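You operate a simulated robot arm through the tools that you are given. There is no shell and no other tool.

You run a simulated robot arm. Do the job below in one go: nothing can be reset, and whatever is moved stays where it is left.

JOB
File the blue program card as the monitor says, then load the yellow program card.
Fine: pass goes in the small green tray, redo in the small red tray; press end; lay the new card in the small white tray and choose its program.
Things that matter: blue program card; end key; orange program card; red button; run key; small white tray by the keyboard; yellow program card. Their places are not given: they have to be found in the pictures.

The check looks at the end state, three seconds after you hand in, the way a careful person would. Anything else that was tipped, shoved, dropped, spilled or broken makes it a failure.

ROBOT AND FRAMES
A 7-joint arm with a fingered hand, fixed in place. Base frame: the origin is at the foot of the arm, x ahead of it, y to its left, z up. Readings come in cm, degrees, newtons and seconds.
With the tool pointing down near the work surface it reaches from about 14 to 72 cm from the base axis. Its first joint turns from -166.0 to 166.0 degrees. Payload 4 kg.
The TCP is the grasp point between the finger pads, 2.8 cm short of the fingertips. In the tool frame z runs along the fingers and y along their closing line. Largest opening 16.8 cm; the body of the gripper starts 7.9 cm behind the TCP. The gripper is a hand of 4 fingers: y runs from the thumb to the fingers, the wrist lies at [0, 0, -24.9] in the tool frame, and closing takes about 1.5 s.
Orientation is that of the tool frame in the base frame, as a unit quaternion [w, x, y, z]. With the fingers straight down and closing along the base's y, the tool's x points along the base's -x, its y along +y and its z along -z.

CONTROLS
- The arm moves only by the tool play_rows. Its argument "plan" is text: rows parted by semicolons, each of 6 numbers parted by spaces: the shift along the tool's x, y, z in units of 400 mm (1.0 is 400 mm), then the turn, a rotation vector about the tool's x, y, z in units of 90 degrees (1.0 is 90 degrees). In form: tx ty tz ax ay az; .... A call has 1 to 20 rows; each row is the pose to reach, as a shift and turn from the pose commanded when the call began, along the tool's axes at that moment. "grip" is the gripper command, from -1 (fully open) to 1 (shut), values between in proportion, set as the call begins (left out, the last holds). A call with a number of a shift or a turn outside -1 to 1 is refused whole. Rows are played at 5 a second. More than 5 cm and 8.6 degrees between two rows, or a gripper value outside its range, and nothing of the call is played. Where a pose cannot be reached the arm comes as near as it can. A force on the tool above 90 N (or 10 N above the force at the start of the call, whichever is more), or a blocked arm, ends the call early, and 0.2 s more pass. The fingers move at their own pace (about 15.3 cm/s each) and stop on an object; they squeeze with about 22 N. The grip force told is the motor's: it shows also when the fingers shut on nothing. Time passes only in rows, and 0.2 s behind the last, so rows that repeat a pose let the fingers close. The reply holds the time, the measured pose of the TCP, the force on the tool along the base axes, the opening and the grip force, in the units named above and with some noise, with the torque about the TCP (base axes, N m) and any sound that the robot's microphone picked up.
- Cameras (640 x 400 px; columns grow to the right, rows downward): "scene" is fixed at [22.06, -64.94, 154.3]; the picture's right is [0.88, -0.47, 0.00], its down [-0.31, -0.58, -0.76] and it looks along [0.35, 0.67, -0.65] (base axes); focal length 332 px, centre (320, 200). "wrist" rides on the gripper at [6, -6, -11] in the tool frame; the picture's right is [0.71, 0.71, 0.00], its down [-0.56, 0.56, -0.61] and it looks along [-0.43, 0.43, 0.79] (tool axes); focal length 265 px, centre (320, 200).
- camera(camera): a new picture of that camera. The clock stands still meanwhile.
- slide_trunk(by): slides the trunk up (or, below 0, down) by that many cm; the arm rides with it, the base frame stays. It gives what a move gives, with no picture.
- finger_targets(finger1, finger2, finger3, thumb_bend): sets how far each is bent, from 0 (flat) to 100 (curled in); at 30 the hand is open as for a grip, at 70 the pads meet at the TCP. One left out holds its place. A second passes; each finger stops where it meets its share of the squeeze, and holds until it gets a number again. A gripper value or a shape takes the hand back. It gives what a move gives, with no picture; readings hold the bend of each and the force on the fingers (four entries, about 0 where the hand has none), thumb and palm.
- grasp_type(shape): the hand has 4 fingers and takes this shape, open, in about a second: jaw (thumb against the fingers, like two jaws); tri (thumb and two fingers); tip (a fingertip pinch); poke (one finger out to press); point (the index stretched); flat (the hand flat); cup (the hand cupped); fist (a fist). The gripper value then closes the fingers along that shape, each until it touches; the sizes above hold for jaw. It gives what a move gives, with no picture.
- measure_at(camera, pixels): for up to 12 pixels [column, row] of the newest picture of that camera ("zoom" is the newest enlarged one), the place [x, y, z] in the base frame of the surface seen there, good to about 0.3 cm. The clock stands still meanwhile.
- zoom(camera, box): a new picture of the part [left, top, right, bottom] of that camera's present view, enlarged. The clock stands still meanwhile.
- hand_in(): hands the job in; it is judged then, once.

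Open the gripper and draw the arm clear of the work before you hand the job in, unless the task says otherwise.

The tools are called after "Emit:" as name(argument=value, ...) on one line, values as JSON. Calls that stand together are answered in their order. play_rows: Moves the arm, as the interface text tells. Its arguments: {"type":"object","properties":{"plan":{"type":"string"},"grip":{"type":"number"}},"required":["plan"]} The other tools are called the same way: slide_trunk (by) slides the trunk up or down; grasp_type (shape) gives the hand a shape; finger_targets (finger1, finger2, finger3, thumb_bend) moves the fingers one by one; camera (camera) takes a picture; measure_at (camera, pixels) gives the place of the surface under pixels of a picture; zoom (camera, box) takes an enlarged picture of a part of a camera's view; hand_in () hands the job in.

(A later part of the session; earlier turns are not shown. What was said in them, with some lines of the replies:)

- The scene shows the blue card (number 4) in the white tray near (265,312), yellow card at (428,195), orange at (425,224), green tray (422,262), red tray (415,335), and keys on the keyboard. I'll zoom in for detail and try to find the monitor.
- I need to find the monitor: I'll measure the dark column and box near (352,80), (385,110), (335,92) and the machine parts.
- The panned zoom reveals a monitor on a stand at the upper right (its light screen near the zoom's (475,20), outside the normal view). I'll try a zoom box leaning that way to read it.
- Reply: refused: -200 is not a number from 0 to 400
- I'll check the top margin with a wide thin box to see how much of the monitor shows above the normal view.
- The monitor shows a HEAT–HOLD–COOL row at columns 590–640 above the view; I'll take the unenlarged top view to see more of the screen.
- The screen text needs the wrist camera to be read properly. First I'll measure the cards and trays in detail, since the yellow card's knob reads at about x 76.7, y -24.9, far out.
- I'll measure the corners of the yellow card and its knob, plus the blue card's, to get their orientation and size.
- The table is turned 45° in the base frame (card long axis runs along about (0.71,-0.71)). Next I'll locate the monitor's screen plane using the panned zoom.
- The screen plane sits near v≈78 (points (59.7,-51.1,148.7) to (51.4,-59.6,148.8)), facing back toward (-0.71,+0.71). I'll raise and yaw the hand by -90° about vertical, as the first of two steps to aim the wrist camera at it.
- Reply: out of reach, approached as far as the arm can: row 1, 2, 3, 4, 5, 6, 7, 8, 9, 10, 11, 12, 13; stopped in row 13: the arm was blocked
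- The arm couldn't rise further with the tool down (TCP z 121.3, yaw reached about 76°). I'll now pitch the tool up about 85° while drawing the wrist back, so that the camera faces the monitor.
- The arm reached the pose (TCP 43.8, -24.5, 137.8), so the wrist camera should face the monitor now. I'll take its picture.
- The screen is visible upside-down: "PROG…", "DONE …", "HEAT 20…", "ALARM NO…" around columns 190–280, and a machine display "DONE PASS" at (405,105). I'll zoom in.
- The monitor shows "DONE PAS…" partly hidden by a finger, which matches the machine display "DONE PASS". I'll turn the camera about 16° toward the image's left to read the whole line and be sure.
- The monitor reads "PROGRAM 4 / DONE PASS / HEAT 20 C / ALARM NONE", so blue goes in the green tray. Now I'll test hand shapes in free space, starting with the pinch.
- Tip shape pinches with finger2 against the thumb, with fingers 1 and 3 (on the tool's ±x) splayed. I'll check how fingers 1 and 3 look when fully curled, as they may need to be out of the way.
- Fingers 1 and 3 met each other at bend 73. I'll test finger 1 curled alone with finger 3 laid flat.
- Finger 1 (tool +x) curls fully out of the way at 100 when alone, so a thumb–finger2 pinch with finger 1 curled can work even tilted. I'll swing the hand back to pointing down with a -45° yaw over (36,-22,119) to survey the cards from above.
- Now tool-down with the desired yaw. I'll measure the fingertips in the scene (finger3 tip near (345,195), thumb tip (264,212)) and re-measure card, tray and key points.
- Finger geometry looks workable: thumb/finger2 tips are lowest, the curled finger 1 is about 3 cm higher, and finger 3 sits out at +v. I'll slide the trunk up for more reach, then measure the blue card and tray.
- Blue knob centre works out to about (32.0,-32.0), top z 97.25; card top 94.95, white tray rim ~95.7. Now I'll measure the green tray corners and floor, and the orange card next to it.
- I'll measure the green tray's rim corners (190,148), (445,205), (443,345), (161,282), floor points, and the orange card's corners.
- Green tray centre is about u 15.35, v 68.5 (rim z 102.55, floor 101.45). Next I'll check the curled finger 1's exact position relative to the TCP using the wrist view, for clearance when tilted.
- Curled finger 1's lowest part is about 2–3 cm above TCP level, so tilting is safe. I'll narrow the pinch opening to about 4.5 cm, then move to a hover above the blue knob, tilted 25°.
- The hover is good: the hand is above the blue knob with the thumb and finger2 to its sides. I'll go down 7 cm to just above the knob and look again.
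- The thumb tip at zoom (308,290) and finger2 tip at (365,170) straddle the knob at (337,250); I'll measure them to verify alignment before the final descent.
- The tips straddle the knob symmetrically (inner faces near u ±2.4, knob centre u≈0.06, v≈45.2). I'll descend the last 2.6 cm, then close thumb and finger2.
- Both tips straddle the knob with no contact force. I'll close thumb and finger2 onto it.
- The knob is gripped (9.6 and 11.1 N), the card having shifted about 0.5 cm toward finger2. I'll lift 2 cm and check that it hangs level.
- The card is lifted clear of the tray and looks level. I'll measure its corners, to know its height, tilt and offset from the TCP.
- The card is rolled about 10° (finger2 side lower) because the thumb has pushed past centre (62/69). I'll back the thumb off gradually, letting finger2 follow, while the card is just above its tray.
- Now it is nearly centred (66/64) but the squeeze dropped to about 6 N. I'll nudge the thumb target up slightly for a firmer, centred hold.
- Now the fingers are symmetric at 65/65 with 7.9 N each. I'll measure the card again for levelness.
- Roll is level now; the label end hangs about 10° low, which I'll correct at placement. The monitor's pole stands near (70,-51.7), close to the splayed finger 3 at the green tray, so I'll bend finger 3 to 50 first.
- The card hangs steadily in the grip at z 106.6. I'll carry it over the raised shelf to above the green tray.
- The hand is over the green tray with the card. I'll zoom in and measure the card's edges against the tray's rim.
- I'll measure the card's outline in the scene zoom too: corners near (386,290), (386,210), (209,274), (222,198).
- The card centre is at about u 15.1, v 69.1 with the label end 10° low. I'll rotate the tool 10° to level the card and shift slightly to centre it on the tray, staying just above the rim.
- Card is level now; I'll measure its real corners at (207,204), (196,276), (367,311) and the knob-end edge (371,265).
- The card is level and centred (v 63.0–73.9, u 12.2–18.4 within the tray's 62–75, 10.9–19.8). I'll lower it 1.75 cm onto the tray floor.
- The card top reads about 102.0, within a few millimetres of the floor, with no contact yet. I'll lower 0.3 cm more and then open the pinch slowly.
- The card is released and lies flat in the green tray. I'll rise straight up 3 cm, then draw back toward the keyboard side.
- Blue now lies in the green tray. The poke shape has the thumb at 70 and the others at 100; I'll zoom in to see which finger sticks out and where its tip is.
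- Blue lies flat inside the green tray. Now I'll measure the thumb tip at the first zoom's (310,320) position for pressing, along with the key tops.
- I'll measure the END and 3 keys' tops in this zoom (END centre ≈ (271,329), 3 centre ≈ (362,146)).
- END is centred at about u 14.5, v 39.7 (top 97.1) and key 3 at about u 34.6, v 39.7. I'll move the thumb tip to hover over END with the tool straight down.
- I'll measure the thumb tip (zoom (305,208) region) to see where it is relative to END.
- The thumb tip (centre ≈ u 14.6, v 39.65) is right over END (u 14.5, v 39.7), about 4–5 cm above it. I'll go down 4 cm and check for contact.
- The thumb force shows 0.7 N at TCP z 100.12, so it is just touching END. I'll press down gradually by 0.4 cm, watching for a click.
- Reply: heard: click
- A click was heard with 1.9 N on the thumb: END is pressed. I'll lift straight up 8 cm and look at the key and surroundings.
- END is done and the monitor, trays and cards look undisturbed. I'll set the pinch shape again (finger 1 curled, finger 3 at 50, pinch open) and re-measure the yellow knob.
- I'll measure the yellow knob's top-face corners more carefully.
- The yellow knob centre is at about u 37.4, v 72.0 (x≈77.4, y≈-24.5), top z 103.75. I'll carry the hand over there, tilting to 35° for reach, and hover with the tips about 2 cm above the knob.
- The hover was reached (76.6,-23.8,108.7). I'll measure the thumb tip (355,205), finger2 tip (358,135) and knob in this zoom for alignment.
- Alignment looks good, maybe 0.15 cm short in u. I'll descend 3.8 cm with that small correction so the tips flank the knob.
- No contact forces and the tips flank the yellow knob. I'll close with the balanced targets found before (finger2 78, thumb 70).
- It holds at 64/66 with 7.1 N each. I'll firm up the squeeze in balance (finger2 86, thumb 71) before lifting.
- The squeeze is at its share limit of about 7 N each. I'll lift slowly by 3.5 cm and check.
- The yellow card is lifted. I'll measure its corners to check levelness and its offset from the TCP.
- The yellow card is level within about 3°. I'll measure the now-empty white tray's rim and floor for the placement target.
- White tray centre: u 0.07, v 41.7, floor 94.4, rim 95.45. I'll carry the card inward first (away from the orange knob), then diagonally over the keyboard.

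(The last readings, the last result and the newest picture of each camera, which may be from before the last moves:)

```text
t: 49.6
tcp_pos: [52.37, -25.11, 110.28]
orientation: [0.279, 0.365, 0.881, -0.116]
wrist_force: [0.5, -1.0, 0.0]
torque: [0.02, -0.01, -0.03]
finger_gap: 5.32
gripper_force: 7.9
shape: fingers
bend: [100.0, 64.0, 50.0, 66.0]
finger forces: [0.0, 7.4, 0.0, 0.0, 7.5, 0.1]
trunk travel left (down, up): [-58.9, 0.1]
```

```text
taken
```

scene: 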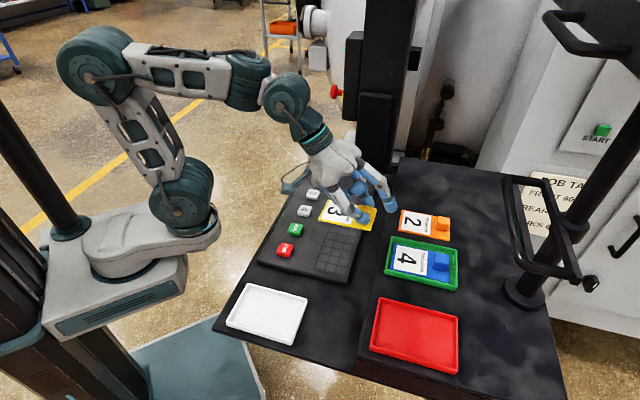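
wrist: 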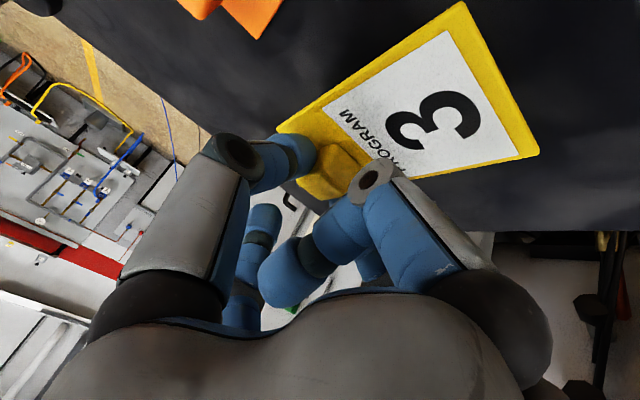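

The card is still held steadily. I'll continue to a hover above the white tray.

Emit:
play_rows(plan="0.0338 -0.0541 -0.0038 0 0 0; 0.0675 -0.1082 -0.0076 0 0 0; 0.1013 -0.1623 -0.0114 0 0 0; 0.135 -0.2164 -0.0152 0 0 0; 0.1688 -0.2706 -0.019 0 0 0; 0.2025 -0.3247 -0.0228 0 0 0; 0.2363 -0.3788 -0.0266 0 0 0; 0.27 -0.4329 -0.0304 0 0 0; 0.3038 -0.487 -0.0342 0 0 0; 0.3038 -0.487 -0.0342 0 0 0")

Emit:
zoom(camera="scene", box=[215, 240, 335, 350])

Emit:
camera(camera="wrist")

```text
t: 51.8
tcp_pos: [31.27, -30.77, 104.42]
orientation: [0.278, 0.364, 0.881, -0.116]
wrist_force: [0.5, 0.2, -0.1]
torque: [-0.01, 0.0, 0.01]
finger_gap: 5.32
gripper_force: 7.7
shape: fingers
bend: [100.0, 64.0, 50.0, 66.0]
finger forces: [0.1, 7.6, 0.0, 0.1, 7.5, 0.0]
out of reach, approached as far as the arm can: row 5
trunk travel left (down, up): [-58.9, 0.1]
```

```text
3.64 times, centred on (275, 295) of scene
```

zoom: 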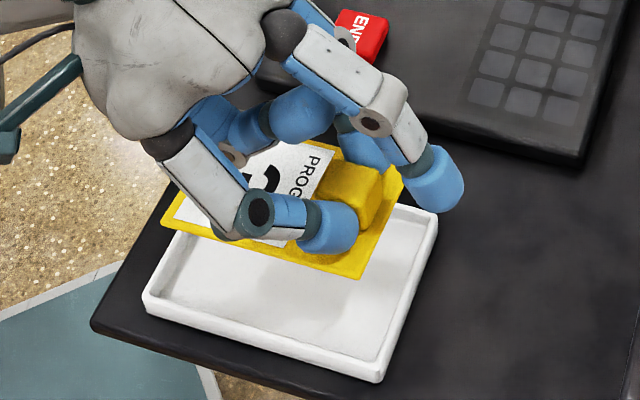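

```text
taken
```

wrist: 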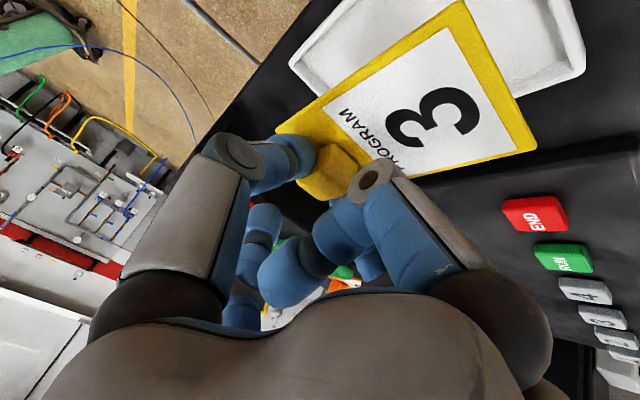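

The hover is reached at (31.3,-30.8,104.4). I'll measure the card's corners relative to the tray: zoom points (363,276), (401,175), (163,222), and wrist corners.

Emit:
measure_at(camera="zoom", pixels=[[361, 272], [399, 178], [166, 220], [290, 258], [250, 250], [385, 215], [148, 300], [378, 375], [434, 225], [177, 190]])

Emit:
measure_at(camera="wrist", pixels=[[460, 6], [530, 148], [282, 132], [425, 165], [400, 60], [500, 140], [380, 130], [580, 70], [295, 65]])

```text
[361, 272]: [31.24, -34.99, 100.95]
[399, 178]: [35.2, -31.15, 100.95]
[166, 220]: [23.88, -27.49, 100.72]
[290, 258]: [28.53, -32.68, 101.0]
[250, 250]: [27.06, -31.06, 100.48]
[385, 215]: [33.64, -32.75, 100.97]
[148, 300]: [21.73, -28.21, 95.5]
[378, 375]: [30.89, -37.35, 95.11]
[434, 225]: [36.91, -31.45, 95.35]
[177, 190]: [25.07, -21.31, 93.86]
```

```text
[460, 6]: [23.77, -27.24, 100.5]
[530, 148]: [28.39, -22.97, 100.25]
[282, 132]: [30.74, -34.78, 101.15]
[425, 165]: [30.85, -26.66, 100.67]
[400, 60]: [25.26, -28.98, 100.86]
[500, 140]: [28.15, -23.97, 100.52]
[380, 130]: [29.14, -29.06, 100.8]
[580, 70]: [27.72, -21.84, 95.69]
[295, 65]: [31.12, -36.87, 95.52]
```

The card centre sits about 0.45 cm too far in +u and level within 2.5°. I'll correct that and lower to just above the rim, then re-measure.

Emit:
play_rows(plan="0.0128 -0.0028 0.02 0 0 0; 0.0257 -0.0056 0.04 0 0 0; 0.0385 -0.0085 0.06 0 0 0; 0.0514 -0.0113 0.08 0 0 0; 0.0514 -0.0113 0.08 0 0 0")

Emit:
zoom(camera="scene", box=[215, 240, 335, 350])

Emit:
camera(camera="wrist")

```text
t: 53.0
tcp_pos: [31.02, -31.48, 100.79]
orientation: [0.278, 0.365, 0.881, -0.116]
wrist_force: [1.5, 1.0, 0.3]
torque: [0.0, 0.03, 0.02]
finger_gap: 5.3
gripper_force: 7.9
shape: fingers
bend: [100.0, 64.0, 50.0, 66.0]
finger forces: [0.0, 7.5, 0.1, 0.0, 7.4, 0.1]
trunk travel left (down, up): [-58.9, 0.1]
```

```text
3.64 times, centred on (275, 295) of scene
```

zoom: 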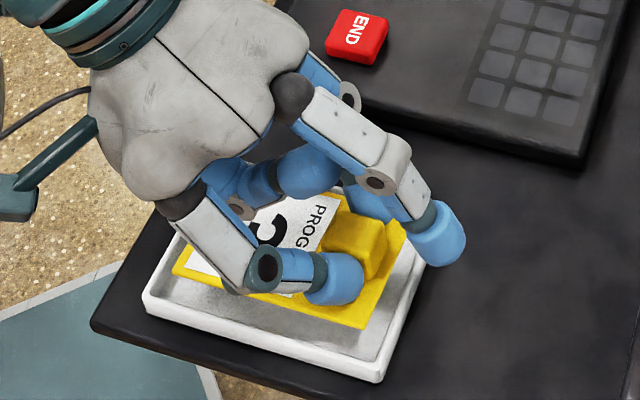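

```text
taken
```

wrist: 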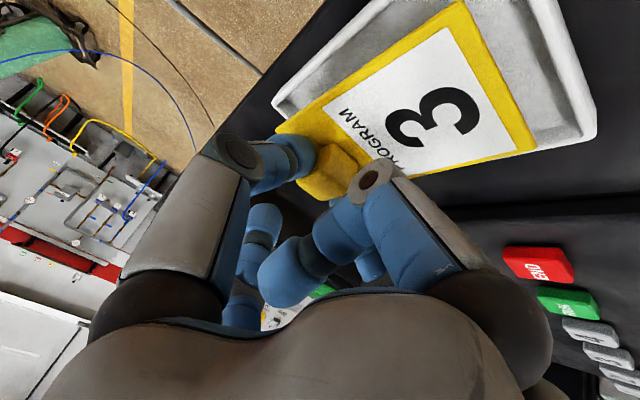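

I'll measure the card corners again: zoom (364,323), (402,232), (176,271); wrist (462,8), (532,148).

Emit:
measure_at(camera="zoom", pixels=[[362, 322], [401, 232], [177, 268], [300, 305], [385, 270], [148, 297], [378, 373], [422, 262]])

Emit:
measure_at(camera="wrist", pixels=[[462, 10], [530, 146], [280, 130], [430, 168], [400, 60], [593, 130], [275, 105], [500, 135]])

```text
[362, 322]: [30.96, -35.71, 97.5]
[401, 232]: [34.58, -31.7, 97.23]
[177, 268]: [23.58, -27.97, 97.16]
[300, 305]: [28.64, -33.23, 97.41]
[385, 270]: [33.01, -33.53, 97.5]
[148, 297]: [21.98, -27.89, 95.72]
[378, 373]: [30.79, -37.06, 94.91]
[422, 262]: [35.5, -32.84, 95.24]
```

```text
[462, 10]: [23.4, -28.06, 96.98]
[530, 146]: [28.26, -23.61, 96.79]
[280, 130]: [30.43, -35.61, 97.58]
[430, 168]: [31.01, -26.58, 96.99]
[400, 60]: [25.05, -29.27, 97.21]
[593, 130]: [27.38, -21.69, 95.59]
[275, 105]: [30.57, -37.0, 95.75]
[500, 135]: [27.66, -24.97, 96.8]
```

The card is centred in the tray outline (u ≈ 0, v ≈ 41.8), with its top at 97.2. I'll lower 2.25 cm to the floor.

Emit:
play_rows(plan="0.0081 0 0.0115 0 0 0; 0.0162 0 0.0231 0 0 0; 0.0242 0 0.0346 0 0 0; 0.0323 0 0.0461 0 0 0; 0.0323 0 0.0461 0 0 0")

Emit:
zoom(camera="scene", box=[215, 240, 335, 350])

Emit:
measure_at(camera="zoom", pixels=[[362, 345], [390, 285], [182, 295], [290, 325], [340, 340], [250, 312]])

```text
t: 54.2
tcp_pos: [30.95, -31.57, 98.48]
orientation: [0.279, 0.365, 0.881, -0.116]
wrist_force: [-0.5, -0.2, 0.3]
torque: [0.06, 0.02, 0.0]
finger_gap: 5.29
gripper_force: 7.7
shape: fingers
bend: [100.0, 64.0, 50.0, 66.0]
finger forces: [0.0, 7.4, 0.1, 0.1, 7.6, 0.0]
trunk travel left (down, up): [-58.9, 0.1]
```

```text
3.64 times, centred on (275, 295) of scene
```

zoom: 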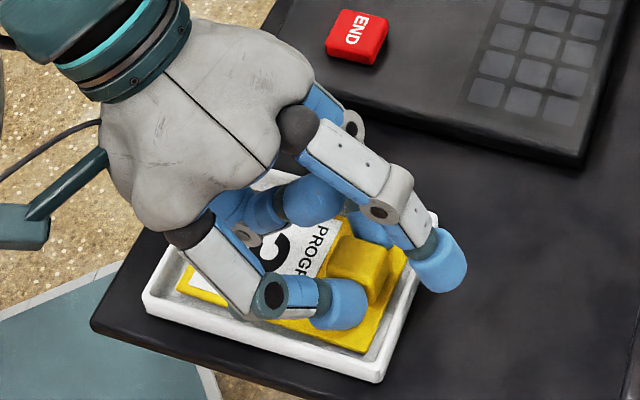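

```text
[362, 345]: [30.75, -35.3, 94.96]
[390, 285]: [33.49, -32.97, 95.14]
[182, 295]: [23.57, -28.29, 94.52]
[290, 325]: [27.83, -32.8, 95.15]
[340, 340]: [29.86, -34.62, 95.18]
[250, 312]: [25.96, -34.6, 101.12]
```

The card is within a couple of millimetres of the floor. I'll lower 0.2 cm more and open the pinch.

Emit:
play_rows(plan="0.0014 0 0.002 0 0 0; 0.0029 0 0.0041 0 0 0; 0.0029 0 0.0041 0 0 0")

Emit:
finger_targets(finger2=60, thumb_bend=60)

Emit:
zoom(camera="scene", box=[215, 240, 335, 350])

```text
t: 55.0
tcp_pos: [31.11, -31.53, 98.41]
orientation: [0.278, 0.365, 0.881, -0.116]
wrist_force: [-0.3, 0.0, 1.6]
torque: [0.01, -0.06, -0.03]
finger_gap: 5.32
gripper_force: 8.1
shape: fingers
bend: [100.0, 64.0, 50.0, 66.0]
finger forces: [0.0, 7.8, 0.0, 0.0, 8.6, 0.0]
trunk travel left (down, up): [-58.9, 0.1]
```

```text
t: 56.0
tcp_pos: [31.0, -31.48, 98.28]
orientation: [0.278, 0.365, 0.881, -0.117]
wrist_force: [-0.5, 0.5, 0.2]
torque: [0.0, 0.01, 0.01]
finger_gap: 6.07
gripper_force: 0.0
shape: fingers
bend: [100.0, 60.0, 50.0, 60.0]
finger forces: [0.1, 0.0, 0.0, 0.0, 0.0, 0.0]
trunk travel left (down, up): [-58.9, 0.1]
```

```text
3.64 times, centred on (275, 295) of scene
```

zoom: 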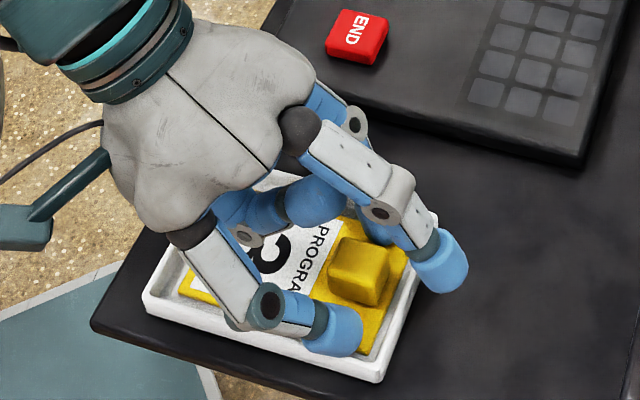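

Released: the yellow card lies in the white tray. I'll rise straight up 8 cm, then check the card.

Emit:
play_rows(plan="-0.0143 0 -0.0205 0 0 0; -0.0287 0 -0.041 0 0 0; -0.0574 0 -0.0819 0 0 0; -0.086 0 -0.1229 0 0 0; -0.1147 0 -0.1638 0 0 0; -0.1147 0 -0.1638 0 0 0")

Emit:
zoom(camera="scene", box=[215, 240, 335, 350])

```text
t: 57.4
tcp_pos: [31.17, -31.8, 106.35]
orientation: [0.278, 0.365, 0.881, -0.116]
wrist_force: [0.4, 0.5, 0.5]
torque: [0.0, 0.0, 0.01]
finger_gap: 6.05
gripper_force: 0.0
shape: fingers
bend: [100.0, 60.0, 50.0, 60.0]
finger forces: [0.1, 0.0, 0.0, 0.0, 0.0, 0.0]
trunk travel left (down, up): [-58.9, 0.1]
```

```text
3.64 times, centred on (275, 295) of scene
```

zoom: 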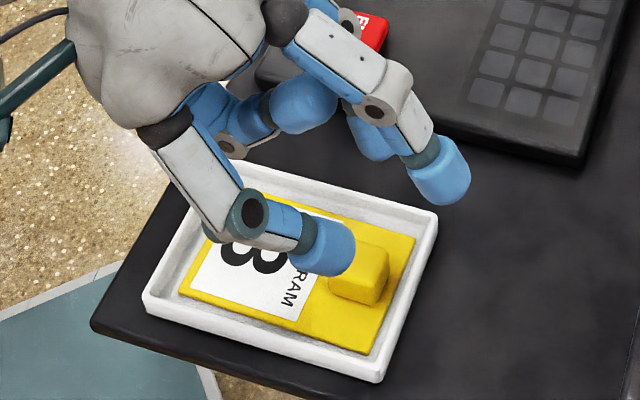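

The yellow card lies flat and inside the white tray. Now I'll switch to the poke shape and move above key 3 (u 34.6, v 39.7), tool straight down.

Emit:
grasp_type(shape="poke")

Emit:
play_rows(plan="-0.0065 0.0752 -0.026 0 0.0324 0; -0.013 0.1504 -0.052 0 0.0648 0; -0.0195 0.2256 -0.0779 0 0.0972 0; -0.0116 0.3008 -0.0834 0 0.1296 0; -0.0038 0.376 -0.0889 0 0.162 0; 0.0041 0.4513 -0.0944 0 0.1945 0; 0.0119 0.5265 -0.0999 0 0.2269 0; 0.0198 0.6017 -0.1054 0 0.2593 0; 0.0276 0.6769 -0.1109 0 0.2917 0; 0.0498 0.7521 -0.0959 0 0.3241 0; 0.072 0.8273 -0.081 0 0.3565 0; 0.0985 0.9025 -0.0598 0 0.3889 0; 0.0985 0.9025 -0.0598 0 0.3889 0")

Emit:
zoom(camera="scene", box=[260, 130, 360, 230])

Emit:
camera(camera="wrist")

```text
t: 58.3
tcp_pos: [31.29, -31.76, 106.31]
orientation: [0.279, 0.365, 0.881, -0.116]
wrist_force: [-0.6, -0.6, -0.4]
torque: [0.0, -0.02, 0.03]
finger_gap: 0.0
gripper_force: 0.1
shape: poke
bend: [100.0, 100.0, 100.0, 70.0]
finger forces: [0.1, 0.0, 0.1, 0.0, 0.1, 0.1]
trunk travel left (down, up): [-58.9, 0.1]
```

```text
t: 61.1
tcp_pos: [53.5, -2.82, 106.02]
orientation: [0.001, 0.383, 0.924, -0.002]
wrist_force: [-0.9, 0.7, 0.3]
torque: [0.03, -0.01, -0.03]
finger_gap: 0.01
gripper_force: 0.0
shape: poke
bend: [100.0, 100.0, 100.0, 70.0]
finger forces: [0.0, 0.0, 0.0, 0.0, 0.1, 0.0]
trunk travel left (down, up): [-58.9, 0.1]
```

```text
4.00 times, centred on (310, 180) of scene
```

zoom: 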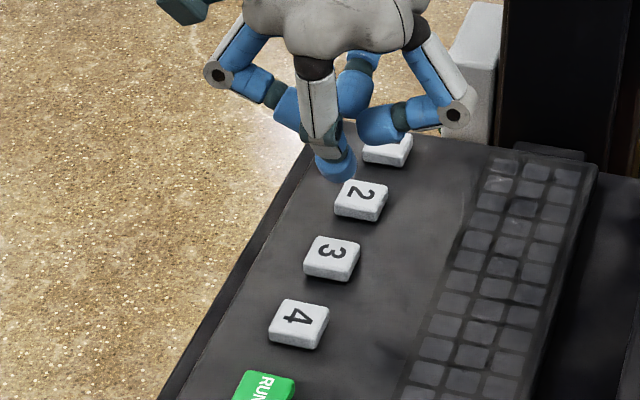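

```text
taken
```

wrist: 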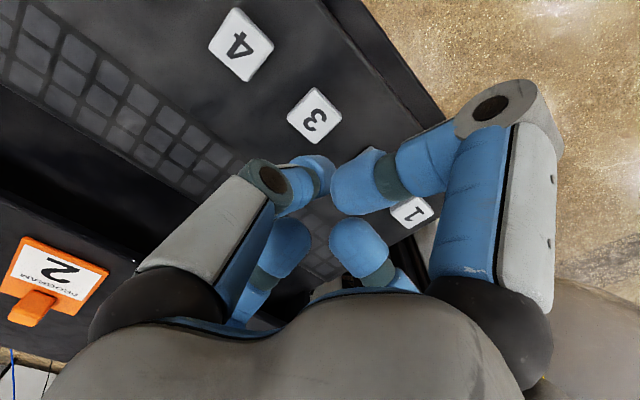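

Key 3 appears at (315,118) in the wrist view, about where END appeared before. I'll measure the thumb tip and key 3 to confirm alignment.

Emit:
measure_at(camera="zoom", pixels=[[335, 165], [338, 175], [322, 165], [350, 165], [332, 258], [316, 240], [357, 250], [345, 278], [307, 268], [360, 198], [298, 322]])

Emit:
measure_at(camera="wrist", pixels=[[310, 165], [325, 175], [318, 160], [315, 116], [314, 92], [338, 120], [312, 140], [290, 115]])

```text
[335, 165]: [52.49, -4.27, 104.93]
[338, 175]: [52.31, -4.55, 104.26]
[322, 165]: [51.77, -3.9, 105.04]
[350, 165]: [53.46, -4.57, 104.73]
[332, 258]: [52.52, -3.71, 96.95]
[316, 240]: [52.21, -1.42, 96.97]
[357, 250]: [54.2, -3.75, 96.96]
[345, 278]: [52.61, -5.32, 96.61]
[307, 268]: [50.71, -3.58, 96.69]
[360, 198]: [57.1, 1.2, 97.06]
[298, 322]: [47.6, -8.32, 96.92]
```

```text
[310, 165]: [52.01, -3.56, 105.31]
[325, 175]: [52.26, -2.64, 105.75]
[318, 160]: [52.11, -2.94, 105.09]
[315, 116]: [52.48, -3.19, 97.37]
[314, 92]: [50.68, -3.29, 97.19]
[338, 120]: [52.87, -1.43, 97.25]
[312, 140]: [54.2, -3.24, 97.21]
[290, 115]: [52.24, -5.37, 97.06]
```

The thumb tip (u≈34.7, v≈39.8) is directly above key 3 (u≈34.65, v≈39.6). I'll descend 5.8 cm to near contact.

Emit:
play_rows(plan="0 0 0.05 0 0 0; 0 0 0.1 0 0 0; 0 0 0.13 0 0 0; 0 0 0.145 0 0 0; 0 0 0.145 0 0 0")

Emit:
zoom(camera="scene", box=[260, 140, 360, 230])

```text
t: 62.3
tcp_pos: [53.38, -2.7, 100.12]
orientation: [0.001, 0.383, 0.924, 0.0]
wrist_force: [0.2, 1.1, 0.5]
torque: [0.0, 0.03, -0.02]
finger_gap: 0.01
gripper_force: 0.0
shape: poke
bend: [100.0, 100.0, 100.0, 70.0]
finger forces: [0.0, 0.0, 0.1, 0.0, 0.7, 0.1]
trunk travel left (down, up): [-58.9, 0.1]
```

```text
4.44 times, centred on (310, 185) of scene
```

zoom: 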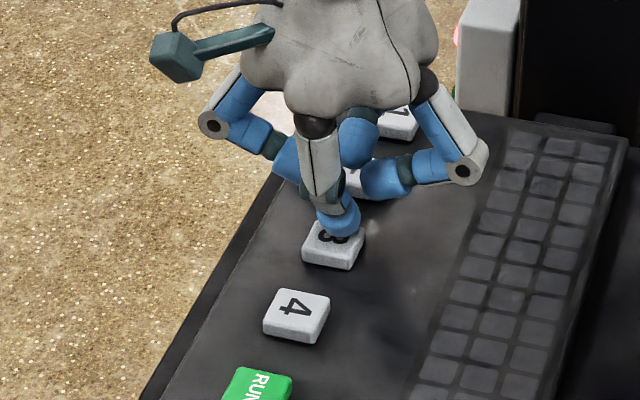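

The thumb is just touching key 3 (0.7 N). I'll press 0.4 cm more, gradually, listening for the click.

Emit:
play_rows(plan="0 0 0.0025 0 0 0; 0 0 0.005 0 0 0; 0 0 0.0075 0 0 0; 0 0 0.01 0 0 0; 0 0 0.01 0 0 0")

```text
t: 63.5
tcp_pos: [53.37, -2.88, 99.77]
orientation: [0.001, 0.383, 0.924, -0.001]
wrist_force: [0.7, -0.1, 1.7]
torque: [0.02, 0.01, 0.01]
finger_gap: 0.0
gripper_force: 0.0
shape: poke
bend: [100.0, 100.0, 100.0, 70.0]
finger forces: [0.0, 0.0, 0.0, 0.0, 2.7, 0.0]
trunk travel left (down, up): [-58.9, 0.1]
heard: click
```

A click was heard at 2.7 N: program 3 is chosen. I'll lift straight up and check the scene.

Emit:
play_rows(plan="0 0 -0.01 0 0 0; 0 0 -0.05 0 0 0; 0 0 -0.1 0 0 0; 0 0 -0.15 0 0 0; 0 0 -0.2 0 0 0; 0 0 -0.25 0 0 0")

Emit:
camera(camera="scene")

Emit:
zoom(camera="scene", box=[200, 150, 480, 390])

```text
t: 64.9
tcp_pos: [53.29, -2.52, 109.77]
orientation: [0.0, 0.383, 0.924, 0.0]
wrist_force: [0.7, -0.1, 0.1]
torque: [-0.03, -0.01, 0.0]
finger_gap: 0.02
gripper_force: 0.1
shape: poke
bend: [100.0, 100.0, 100.0, 70.0]
finger forces: [0.0, 0.0, 0.0, 0.0, 0.0, 0.0]
trunk travel left (down, up): [-58.9, 0.1]
```

```text
taken
```

scene: 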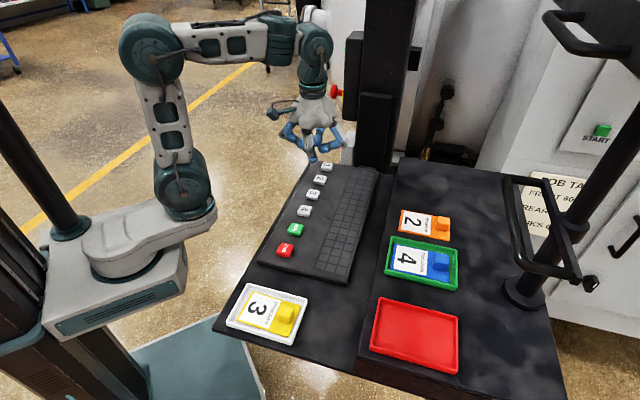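

```text
1.67 times, centred on (340, 270) of scene
```

zoom: 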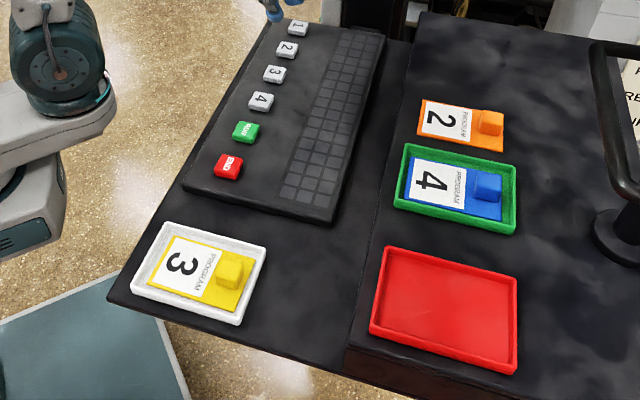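

Yellow "3" is in the white tray, blue "4" in the green tray, and orange and red tray are untouched. I'll draw the arm back along the keyboard and up, then open the hand, before checking the monitor once more.

Emit:
play_rows(plan="0 -0.05 -0.05 0 0 0; 0 -0.12 -0.1 0 0 0; 0 -0.19 -0.14 0 0 0; 0 -0.27 -0.17 0 0 0; 0 -0.36 -0.19 0 0 0; 0 -0.45 -0.2 0 0 0; 0 -0.53 -0.2 0 0 0; 0 -0.615 -0.2 0 0 0; 0 -0.615 -0.2 0 0 0")

Emit:
grasp_type(shape="jaw")

```text
t: 66.9
tcp_pos: [36.14, -20.19, 117.71]
orientation: [0.0, 0.383, 0.924, -0.001]
wrist_force: [0.0, 0.8, 0.5]
torque: [0.0, -0.03, -0.01]
finger_gap: 0.01
gripper_force: 0.0
shape: poke
bend: [100.0, 100.0, 100.0, 70.0]
finger forces: [0.0, 0.0, 0.0, 0.0, 0.1, 0.0]
trunk travel left (down, up): [-58.9, 0.1]
```

```text
t: 67.8
tcp_pos: [36.13, -20.18, 117.68]
orientation: [0.001, 0.383, 0.924, -0.002]
wrist_force: [0.0, -0.5, 0.1]
torque: [-0.01, -0.03, 0.05]
finger_gap: 16.8
gripper_force: 0.1
shape: jaw
bend: [30.0, 30.0, 30.0, 30.0]
finger forces: [0.1, 0.1, 0.0, 0.1, 0.1, 0.0]
trunk travel left (down, up): [-58.9, 0.1]
```

The hand is open and clear at (36,-20,118). I'll pitch it up to the earlier viewing pose and read the monitor again.

Emit:
play_rows(plan="-0.0163 0.0046 -0.038 -0.0339 -0.0658 0.0364; -0.0326 0.0092 -0.076 -0.0679 -0.1315 0.0728; -0.049 0.0138 -0.1139 -0.1018 -0.1973 0.1092; -0.0653 0.0185 -0.1519 -0.1358 -0.263 0.1456; -0.0816 0.0231 -0.1899 -0.1697 -0.3288 0.182; -0.0979 0.0277 -0.2279 -0.2037 -0.3946 0.2184; -0.1142 0.0323 -0.2659 -0.2376 -0.4603 0.2549; -0.1306 0.0369 -0.3038 -0.2716 -0.5261 0.2913; -0.1469 0.0415 -0.3418 -0.3055 -0.5918 0.3277; -0.1632 0.0462 -0.3798 -0.3395 -0.6576 0.3641; -0.1795 0.0508 -0.4178 -0.3734 -0.7234 0.4005; -0.1958 0.0554 -0.4558 -0.4074 -0.7891 0.4369; -0.2122 0.06 -0.4938 -0.4413 -0.8549 0.4733")

Emit:
camera(camera="wrist")

Emit:
zoom(camera="wrist", box=[200, 100, 460, 300])

```text
t: 70.6
tcp_pos: [43.62, -24.34, 137.47]
orientation: [0.668, 0.559, 0.488, 0.055]
wrist_force: [0.0, 0.7, 0.3]
torque: [0.0, 0.0, 0.01]
finger_gap: 16.78
gripper_force: 0.1
shape: jaw
bend: [30.0, 30.0, 30.0, 30.0]
finger forces: [0.1, 0.0, 0.0, 0.1, 0.1, 0.0]
trunk travel left (down, up): [-58.9, 0.1]
```

```text
taken
```

wrist: 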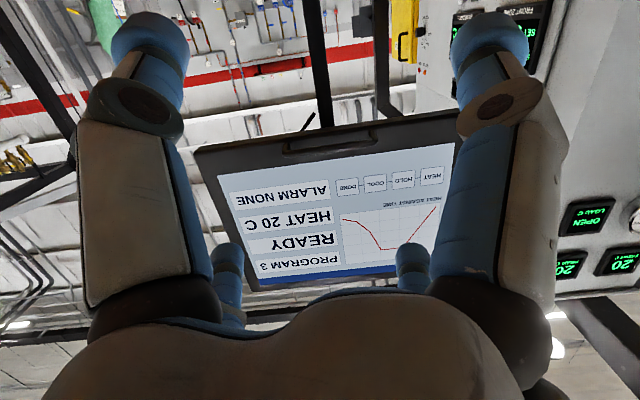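

```text
2.00 times, centred on (330, 200) of wrist
```

zoom: 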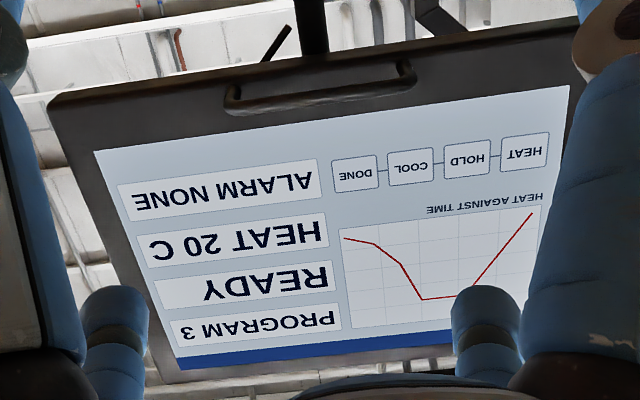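

The monitor now reads "PROGRAM 3 / READY / HEAT 20 C / ALARM NONE". I'll take a last look at the cards from the scene camera before handing in.

Emit:
zoom(camera="scene", box=[200, 150, 480, 390])

```text
1.67 times, centred on (340, 270) of scene
```

zoom: 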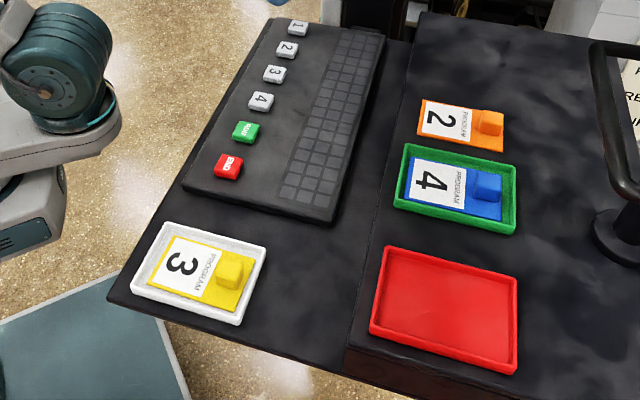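

Everything is in place: blue card flat in the green tray, yellow card flat in the white tray, orange card and red tray untouched, hand open and clear of the work. I'm handing in.

Emit:
hand_in()

```text
The job is handed in.
```

The blue program card is filed and the yellow one is loaded; the job has been handed in.

- **Blue card:** the monitor read "PROGRAM 4 / DONE PASS", so it went in the small green tray, where it lies flat.
- **End key:** pressed once, with a click heard.
- **Yellow card:** it lies flat in the small white tray. I pressed key 3 for its program, with a click heard, and the monitor then read "PROGRAM 3 / READY".

The run key, the red button and the orange card were not touched. The hand was open and clear of the work at hand-in.
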